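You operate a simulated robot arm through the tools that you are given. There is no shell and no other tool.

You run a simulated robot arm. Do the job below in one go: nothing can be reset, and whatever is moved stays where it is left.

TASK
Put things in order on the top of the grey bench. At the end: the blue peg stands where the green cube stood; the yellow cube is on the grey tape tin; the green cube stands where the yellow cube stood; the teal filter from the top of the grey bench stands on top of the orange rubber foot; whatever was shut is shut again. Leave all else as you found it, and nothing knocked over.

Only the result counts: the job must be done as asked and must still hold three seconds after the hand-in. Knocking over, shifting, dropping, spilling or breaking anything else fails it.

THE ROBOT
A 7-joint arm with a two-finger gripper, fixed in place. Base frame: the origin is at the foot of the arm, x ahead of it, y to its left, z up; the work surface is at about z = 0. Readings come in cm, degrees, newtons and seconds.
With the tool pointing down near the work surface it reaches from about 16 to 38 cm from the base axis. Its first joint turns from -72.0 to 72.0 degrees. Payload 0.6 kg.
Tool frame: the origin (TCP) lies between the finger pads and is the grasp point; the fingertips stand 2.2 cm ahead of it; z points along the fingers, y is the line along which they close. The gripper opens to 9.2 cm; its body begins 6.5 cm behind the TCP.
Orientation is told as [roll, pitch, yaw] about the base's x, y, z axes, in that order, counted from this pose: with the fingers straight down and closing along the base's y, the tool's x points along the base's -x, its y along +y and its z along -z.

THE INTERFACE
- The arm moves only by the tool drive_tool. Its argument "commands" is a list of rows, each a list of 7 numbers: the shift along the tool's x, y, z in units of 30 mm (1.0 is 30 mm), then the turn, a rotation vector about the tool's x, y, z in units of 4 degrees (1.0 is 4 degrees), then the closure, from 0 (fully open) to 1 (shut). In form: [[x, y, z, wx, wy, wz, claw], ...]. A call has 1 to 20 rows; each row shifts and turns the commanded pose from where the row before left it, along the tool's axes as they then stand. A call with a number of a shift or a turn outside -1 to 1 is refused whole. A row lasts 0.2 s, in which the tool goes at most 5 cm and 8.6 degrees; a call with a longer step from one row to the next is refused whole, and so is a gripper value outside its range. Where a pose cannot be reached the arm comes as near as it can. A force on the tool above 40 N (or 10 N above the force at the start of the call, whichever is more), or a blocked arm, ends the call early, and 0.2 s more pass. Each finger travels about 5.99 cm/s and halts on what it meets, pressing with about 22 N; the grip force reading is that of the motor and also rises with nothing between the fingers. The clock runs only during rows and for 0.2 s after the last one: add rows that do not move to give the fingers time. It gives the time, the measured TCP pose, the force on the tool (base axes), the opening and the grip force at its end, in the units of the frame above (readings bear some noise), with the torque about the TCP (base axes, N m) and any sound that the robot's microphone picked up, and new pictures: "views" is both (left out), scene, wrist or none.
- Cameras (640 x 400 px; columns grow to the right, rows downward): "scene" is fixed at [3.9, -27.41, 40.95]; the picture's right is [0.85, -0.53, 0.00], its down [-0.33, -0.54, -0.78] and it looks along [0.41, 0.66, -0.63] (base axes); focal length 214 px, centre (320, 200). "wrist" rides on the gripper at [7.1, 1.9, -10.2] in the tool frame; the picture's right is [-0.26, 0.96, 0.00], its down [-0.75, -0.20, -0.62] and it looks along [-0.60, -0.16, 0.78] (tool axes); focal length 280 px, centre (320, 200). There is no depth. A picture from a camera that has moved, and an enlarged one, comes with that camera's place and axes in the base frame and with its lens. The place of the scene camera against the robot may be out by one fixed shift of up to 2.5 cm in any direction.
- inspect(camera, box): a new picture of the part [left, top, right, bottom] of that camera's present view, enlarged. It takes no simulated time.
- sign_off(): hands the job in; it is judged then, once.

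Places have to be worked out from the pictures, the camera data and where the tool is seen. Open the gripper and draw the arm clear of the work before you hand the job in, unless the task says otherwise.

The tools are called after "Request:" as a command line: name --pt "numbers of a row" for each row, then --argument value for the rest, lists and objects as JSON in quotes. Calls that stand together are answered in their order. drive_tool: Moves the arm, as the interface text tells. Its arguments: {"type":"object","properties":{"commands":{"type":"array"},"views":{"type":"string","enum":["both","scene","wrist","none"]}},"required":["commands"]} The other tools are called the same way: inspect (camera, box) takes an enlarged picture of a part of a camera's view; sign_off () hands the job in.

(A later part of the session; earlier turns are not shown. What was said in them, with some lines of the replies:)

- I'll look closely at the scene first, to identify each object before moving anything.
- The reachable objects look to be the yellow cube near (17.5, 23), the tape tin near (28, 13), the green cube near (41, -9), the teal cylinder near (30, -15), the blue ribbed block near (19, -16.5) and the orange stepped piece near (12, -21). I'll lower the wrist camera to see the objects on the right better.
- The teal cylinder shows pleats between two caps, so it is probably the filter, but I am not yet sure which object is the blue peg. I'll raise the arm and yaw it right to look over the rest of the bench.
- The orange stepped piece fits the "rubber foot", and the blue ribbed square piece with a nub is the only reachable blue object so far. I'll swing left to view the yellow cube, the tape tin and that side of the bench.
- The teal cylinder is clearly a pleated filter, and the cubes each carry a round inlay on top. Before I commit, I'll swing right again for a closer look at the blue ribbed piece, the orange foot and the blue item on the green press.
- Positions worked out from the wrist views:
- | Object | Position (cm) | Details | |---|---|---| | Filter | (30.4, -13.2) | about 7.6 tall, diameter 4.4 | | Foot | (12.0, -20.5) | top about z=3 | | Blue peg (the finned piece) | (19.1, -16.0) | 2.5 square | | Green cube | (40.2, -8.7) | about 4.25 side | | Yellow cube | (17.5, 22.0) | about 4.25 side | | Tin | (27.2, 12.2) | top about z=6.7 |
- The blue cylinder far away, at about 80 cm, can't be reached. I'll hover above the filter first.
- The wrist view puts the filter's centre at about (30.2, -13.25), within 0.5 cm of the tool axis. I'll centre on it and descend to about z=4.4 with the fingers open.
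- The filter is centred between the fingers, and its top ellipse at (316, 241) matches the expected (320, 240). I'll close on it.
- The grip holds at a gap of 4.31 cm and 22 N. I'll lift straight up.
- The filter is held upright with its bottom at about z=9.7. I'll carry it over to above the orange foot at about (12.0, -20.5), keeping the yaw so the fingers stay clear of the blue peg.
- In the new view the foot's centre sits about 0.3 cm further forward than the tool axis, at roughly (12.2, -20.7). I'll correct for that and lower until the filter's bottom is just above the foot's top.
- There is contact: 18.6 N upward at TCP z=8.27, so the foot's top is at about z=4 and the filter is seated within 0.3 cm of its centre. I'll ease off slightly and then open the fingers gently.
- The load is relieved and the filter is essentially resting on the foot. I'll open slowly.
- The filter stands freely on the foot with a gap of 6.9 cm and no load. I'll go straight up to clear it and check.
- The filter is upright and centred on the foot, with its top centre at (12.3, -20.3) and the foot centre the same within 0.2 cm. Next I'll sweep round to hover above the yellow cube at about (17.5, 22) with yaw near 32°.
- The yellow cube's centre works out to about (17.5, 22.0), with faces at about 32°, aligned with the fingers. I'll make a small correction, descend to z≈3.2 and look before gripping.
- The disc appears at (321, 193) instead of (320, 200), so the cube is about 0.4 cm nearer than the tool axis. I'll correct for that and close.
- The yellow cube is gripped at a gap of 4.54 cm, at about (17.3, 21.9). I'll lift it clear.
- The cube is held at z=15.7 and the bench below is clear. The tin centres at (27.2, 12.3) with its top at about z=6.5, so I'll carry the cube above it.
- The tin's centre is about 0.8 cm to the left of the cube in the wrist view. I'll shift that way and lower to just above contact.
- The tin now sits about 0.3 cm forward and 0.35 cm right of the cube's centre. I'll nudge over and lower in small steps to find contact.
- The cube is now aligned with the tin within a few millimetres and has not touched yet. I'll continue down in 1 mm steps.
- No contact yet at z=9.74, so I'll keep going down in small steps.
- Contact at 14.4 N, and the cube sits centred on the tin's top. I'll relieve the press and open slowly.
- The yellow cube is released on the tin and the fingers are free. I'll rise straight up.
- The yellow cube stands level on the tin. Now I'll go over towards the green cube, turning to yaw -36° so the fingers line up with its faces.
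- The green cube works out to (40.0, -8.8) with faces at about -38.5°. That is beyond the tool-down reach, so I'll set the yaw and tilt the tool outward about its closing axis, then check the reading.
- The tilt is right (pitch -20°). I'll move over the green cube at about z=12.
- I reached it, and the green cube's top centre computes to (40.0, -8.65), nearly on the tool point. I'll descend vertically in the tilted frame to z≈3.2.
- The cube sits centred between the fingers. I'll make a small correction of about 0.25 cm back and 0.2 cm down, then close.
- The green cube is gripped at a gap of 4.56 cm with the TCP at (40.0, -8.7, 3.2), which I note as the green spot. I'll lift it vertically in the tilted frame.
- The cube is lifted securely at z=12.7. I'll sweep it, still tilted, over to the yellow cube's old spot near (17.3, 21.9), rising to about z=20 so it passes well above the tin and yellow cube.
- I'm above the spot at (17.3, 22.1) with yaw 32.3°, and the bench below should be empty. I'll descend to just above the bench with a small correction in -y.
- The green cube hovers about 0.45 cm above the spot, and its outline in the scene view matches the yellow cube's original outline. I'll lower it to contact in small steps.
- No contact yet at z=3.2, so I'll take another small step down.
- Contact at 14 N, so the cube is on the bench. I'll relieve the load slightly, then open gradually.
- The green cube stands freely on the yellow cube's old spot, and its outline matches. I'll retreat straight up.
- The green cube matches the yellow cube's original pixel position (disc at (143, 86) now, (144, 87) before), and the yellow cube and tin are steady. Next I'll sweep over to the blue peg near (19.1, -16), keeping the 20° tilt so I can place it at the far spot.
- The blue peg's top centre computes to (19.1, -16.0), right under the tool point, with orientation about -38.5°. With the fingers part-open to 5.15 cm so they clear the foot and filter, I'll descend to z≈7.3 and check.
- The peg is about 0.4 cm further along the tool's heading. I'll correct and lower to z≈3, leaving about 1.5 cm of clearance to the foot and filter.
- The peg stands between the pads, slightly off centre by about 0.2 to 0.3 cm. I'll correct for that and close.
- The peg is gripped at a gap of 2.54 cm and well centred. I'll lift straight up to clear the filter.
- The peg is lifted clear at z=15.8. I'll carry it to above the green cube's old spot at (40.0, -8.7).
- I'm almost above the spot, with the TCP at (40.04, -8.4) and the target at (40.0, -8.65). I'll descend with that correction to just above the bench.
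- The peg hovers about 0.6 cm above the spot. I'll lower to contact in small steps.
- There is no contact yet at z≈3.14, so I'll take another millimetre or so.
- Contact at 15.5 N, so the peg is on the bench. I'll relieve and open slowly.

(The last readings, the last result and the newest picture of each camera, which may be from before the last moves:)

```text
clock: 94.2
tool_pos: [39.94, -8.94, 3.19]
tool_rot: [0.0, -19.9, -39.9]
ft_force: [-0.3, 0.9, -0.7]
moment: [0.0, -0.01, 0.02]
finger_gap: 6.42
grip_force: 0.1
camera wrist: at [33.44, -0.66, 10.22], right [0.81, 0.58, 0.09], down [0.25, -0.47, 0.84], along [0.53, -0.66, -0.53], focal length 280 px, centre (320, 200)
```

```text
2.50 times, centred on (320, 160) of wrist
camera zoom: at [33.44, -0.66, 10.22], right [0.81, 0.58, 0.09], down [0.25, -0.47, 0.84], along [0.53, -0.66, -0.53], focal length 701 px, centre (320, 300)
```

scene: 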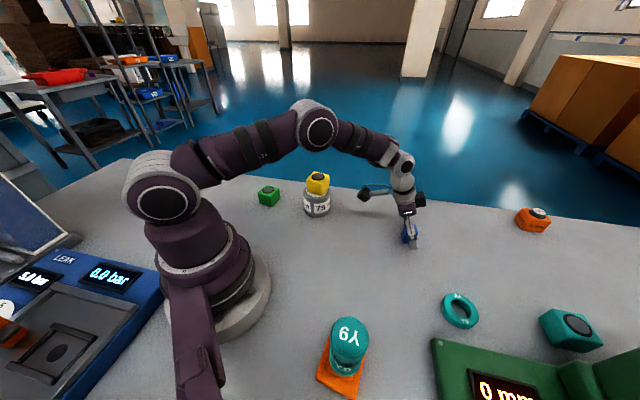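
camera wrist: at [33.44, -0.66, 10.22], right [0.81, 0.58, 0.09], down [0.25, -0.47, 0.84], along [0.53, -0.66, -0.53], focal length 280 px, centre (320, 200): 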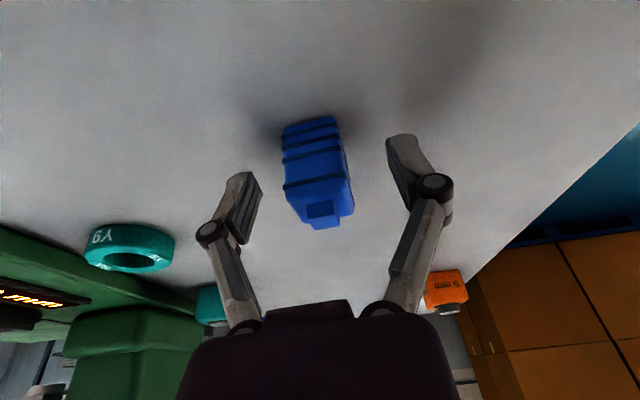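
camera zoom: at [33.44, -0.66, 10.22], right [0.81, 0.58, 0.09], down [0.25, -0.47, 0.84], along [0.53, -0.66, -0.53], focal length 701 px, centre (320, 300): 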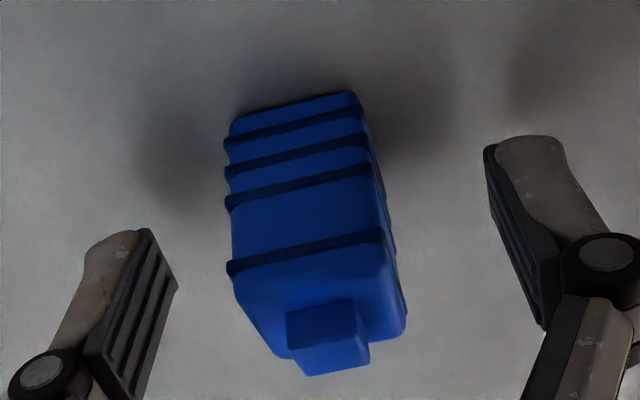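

The peg stands upright and free. I'll retreat straight up and check the whole scene.

Request:
drive_tool --pt "-0.08 0 -0.22 0 0 0 0.3" --pt "-0.12 0 -0.33 0 0 0 0.25" --pt "-0.2 0 -0.55 0 0 0 0.1" --pt "-0.2 0 -0.55 0 0 0 0" --pt "-0.2 0 -0.55 0 0 0 0" --pt "-0.2 0 -0.55 0 0 0 0" --pt "-0.2 0 -0.55 0 0 0 0" --pt "0 0 0 0 0 0 0" --views "both"

Request:
inspect --camera "scene" --box '[220, 160, 440, 300]'

Request:
inspect --camera "scene" --box '[300, 260, 640, 400]'

```text
clock: 96.0
tool_pos: [40.11, -8.85, 13.59]
tool_rot: [0.0, -20.1, -39.8]
ft_force: [0.1, 0.4, -0.3]
moment: [-0.01, 0.0, 0.04]
finger_gap: 9.2
grip_force: 0.1
camera wrist: at [33.54, -0.6, 20.73], right [0.81, 0.58, 0.09], down [0.25, -0.47, 0.84], along [0.53, -0.66, -0.53], focal length 280 px, centre (320, 200)
```

scene: 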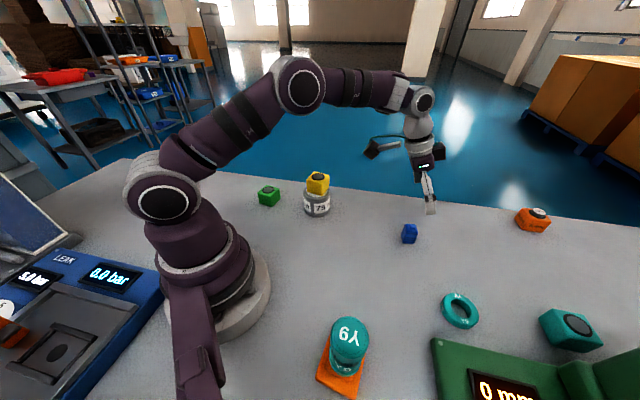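
wrist: 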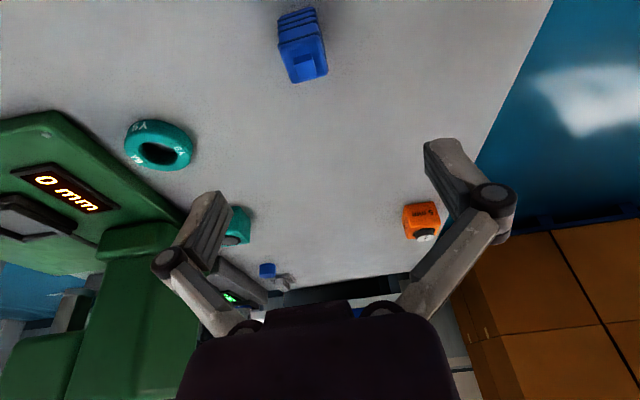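

```text
2.86 times, centred on (330, 230) of scene
camera zoom: at [3.9, -27.41, 40.95], right [0.85, -0.53, 0.0], down [-0.33, -0.54, -0.78], along [0.41, 0.66, -0.63], focal length 613 px, centre (291, 114)
```

zoom: 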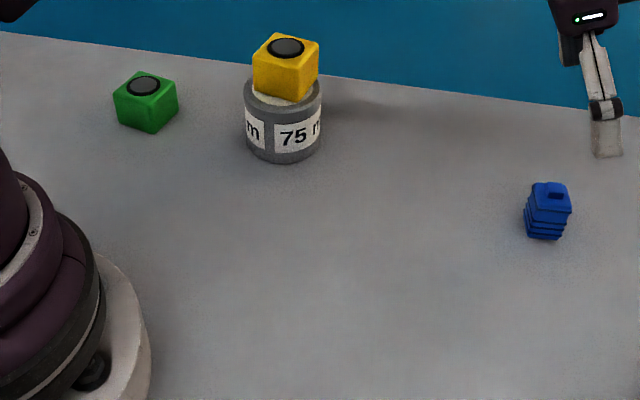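

```text
1.88 times, centred on (470, 330) of scene
camera zoom: at [3.9, -27.41, 40.95], right [0.85, -0.53, 0.0], down [-0.33, -0.54, -0.78], along [0.41, 0.66, -0.63], focal length 404 px, centre (38, -45)
```

zoom: 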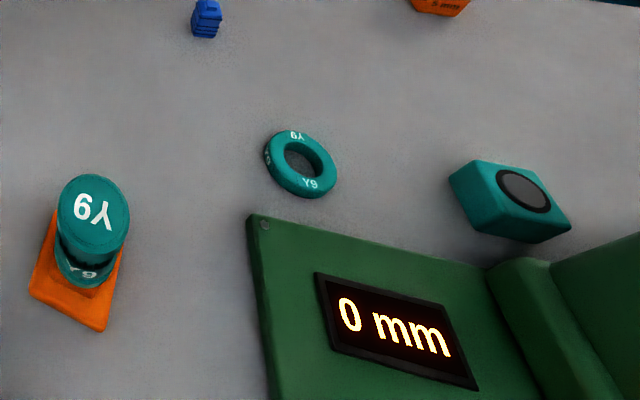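

The scene view suggests the peg may sit a few millimetres beyond the original cube centre, so I'll measure it more precisely.

Request:
inspect --camera "wrist" --box '[250, 0, 350, 90]'

Request:
inspect --camera "scene" --box '[380, 200, 440, 260]'

```text
4.44 times, centred on (300, 45) of wrist
camera zoom: at [33.54, -0.6, 20.73], right [0.81, 0.58, 0.09], down [0.25, -0.47, 0.84], along [0.53, -0.66, -0.53], focal length 1246 px, centre (409, 889)
```

zoom: 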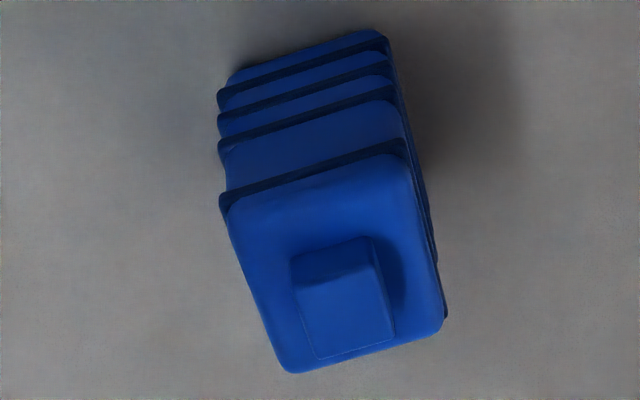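

```text
6.67 times, centred on (410, 230) of scene
camera zoom: at [3.9, -27.41, 40.95], right [0.85, -0.53, 0.0], down [-0.33, -0.54, -0.78], along [0.41, 0.66, -0.63], focal length 1430 px, centre (-280, 0)
```

zoom: 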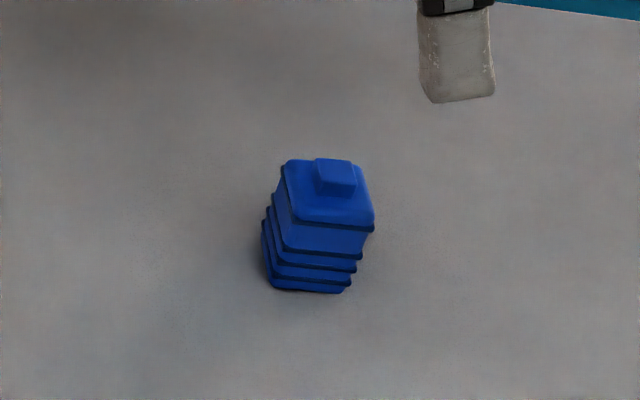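

By the wrist camera the peg is at about (40.1, -8.75), and by scene comparison it is within about 0.5 cm of the green cube's original centre, so I accept its place. I'll pull the arm back and up, untilt it and move clear.

Request:
drive_tool --pt "-0.1 0 -0.4 0 0 0 0" --pt "-0.1 0 -0.4 0 0 0 0" --pt "0.356 0 -0.484 0 0 0 0" --pt "0.356 0 -0.484 0 0 0 0" --pt "0.356 0 -0.484 0 0 0 0" --pt "0.356 0 -0.484 0 0 0 0" --pt "0.356 0 -0.484 0 0 0 0" --pt "0.356 0 -0.484 0 0 0 0" --pt "0.356 0 -0.3 0 1 0 0" --pt "0.356 0 -0.3 0 1 0 0" --pt "0.3 0 -0.3 0 1 0 0" --pt "0.3 0 -0.2 0 1 0 0" --pt "0.2 0 -0.2 0 1 0 0" --pt "0 0 0 0 0 0 0" --views "both"

Request:
inspect --camera "wrist" --box '[0, 0, 420, 260]'

Request:
inspect --camera "scene" --box '[230, 160, 450, 390]'

```text
clock: 99.0
tool_pos: [28.86, 0.55, 24.7]
tool_rot: [0.0, 0.2, -39.9]
ft_force: [0.1, 0.8, 0.3]
moment: [-0.01, 0.01, 0.02]
finger_gap: 9.23
grip_force: 0.1
camera wrist: at [24.66, 6.73, 34.95], right [0.82, 0.57, 0.0], down [0.45, -0.64, 0.62], along [0.36, -0.51, -0.78], focal length 280 px, centre (320, 200)
```

scene: 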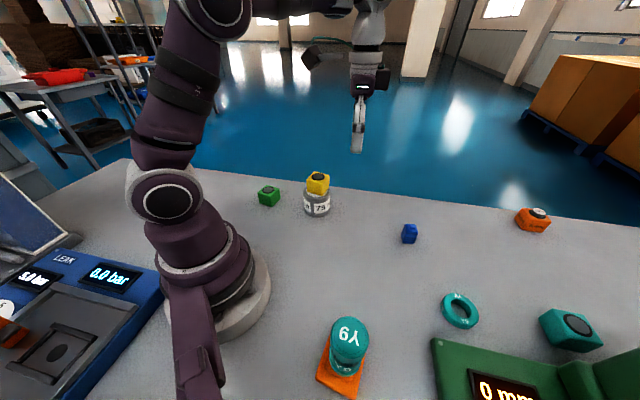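
wrist: 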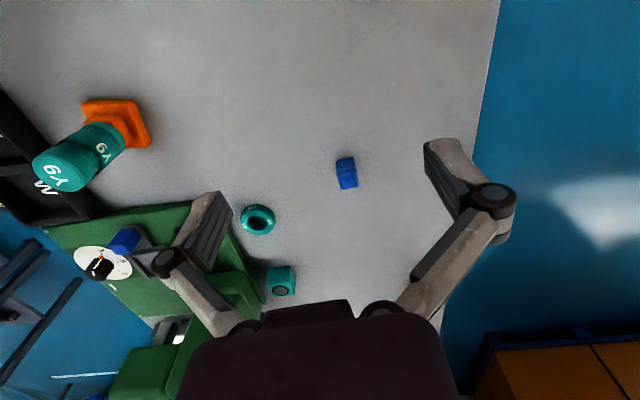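

```text
1.52 times, centred on (210, 130) of wrist
camera zoom: at [24.66, 6.73, 34.95], right [0.82, 0.57, 0.0], down [0.45, -0.64, 0.62], along [0.36, -0.51, -0.78], focal length 427 px, centre (488, 307)
```

zoom: 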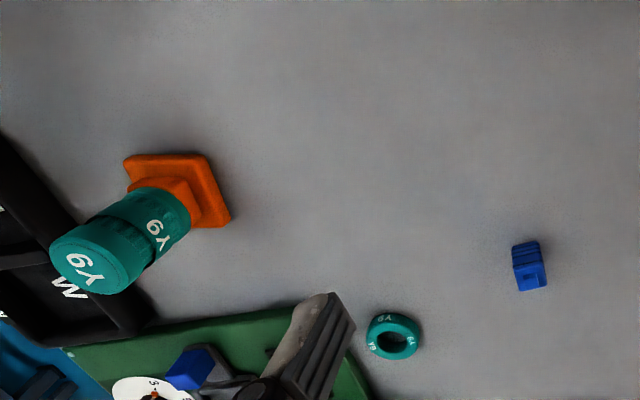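

```text
1.74 times, centred on (340, 275) of scene
camera zoom: at [3.9, -27.41, 40.95], right [0.85, -0.53, 0.0], down [-0.33, -0.54, -0.78], along [0.41, 0.66, -0.63], focal length 373 px, centre (285, 70)
```

zoom: 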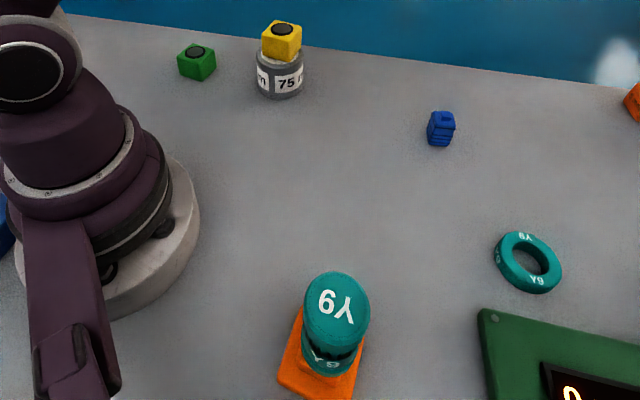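

I'll take one last precise look at the peg from this untilted pose, to compare with the green cube measurement made the same way.

Request:
inspect --camera "wrist" --box '[310, 140, 390, 200]'

Request:
inspect --camera "wrist" --box '[20, 80, 170, 200]'

```text
6.67 times, centred on (350, 170) of wrist
camera zoom: at [24.66, 6.73, 34.95], right [0.82, 0.57, 0.0], down [0.45, -0.64, 0.62], along [0.36, -0.51, -0.78], focal length 1869 px, centre (120, 400)
```

zoom: 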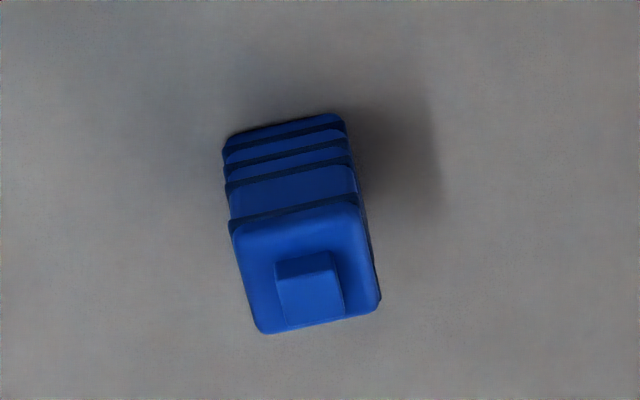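

```text
3.33 times, centred on (95, 140) of wrist
camera zoom: at [24.66, 6.73, 34.95], right [0.82, 0.57, 0.0], down [0.45, -0.64, 0.62], along [0.36, -0.51, -0.78], focal length 935 px, centre (1070, 400)
```

zoom: 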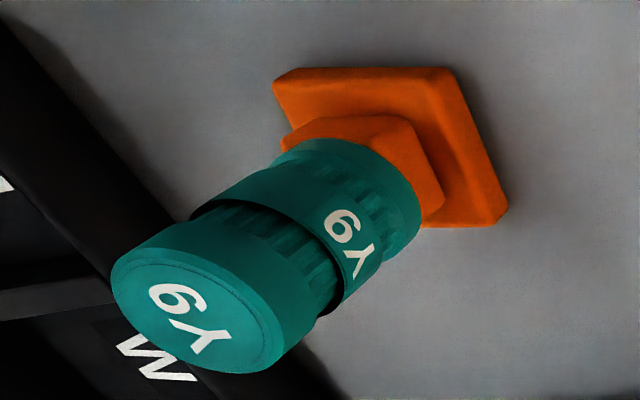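

From the untilted view the peg measures (40.2, -8.7), against (40.05, -8.7) for the green cube's original place. The filter stands on the foot, the yellow cube is on the tin, the green cube is on the yellow cube's old spot, nothing else has moved, and the arm is up and open. I'm handing in.

Request:
sign_off

```text
The job is handed in.
```

I've put the bench in order and handed the job in. I haven't seen the judging result. At the last check everything stood upright, nothing else appeared to have moved, and the gripper was open and clear.

| Task | Final state |
|---|---|
| Blue peg where the green cube stood | The peg measured (40.2, -8.7) cm and the cube's old place (40.05, -8.7). A rougher check with the scene camera suggested it could be up to about 0.5 cm off. |
| Yellow cube on the tape tin | It stands level and roughly centred on the lid. |
| Green cube where the yellow cube stood | In the scene view its top disc sits within about a pixel of where the yellow cube's disc was. |
| Teal filter on the orange rubber foot | It stands upright, centred to within about 0.2 cm. |
| Whatever was shut is shut again | I opened nothing. |

**Which objects I took for the peg and the foot:** I took the ribbed blue block to be the blue peg and the stepped orange piece to be the rubber foot. The only other candidates were a blue cylinder and an orange "5 mm" block at the far end of the bench. Both are about 70–80 cm from the base, well out of reach.
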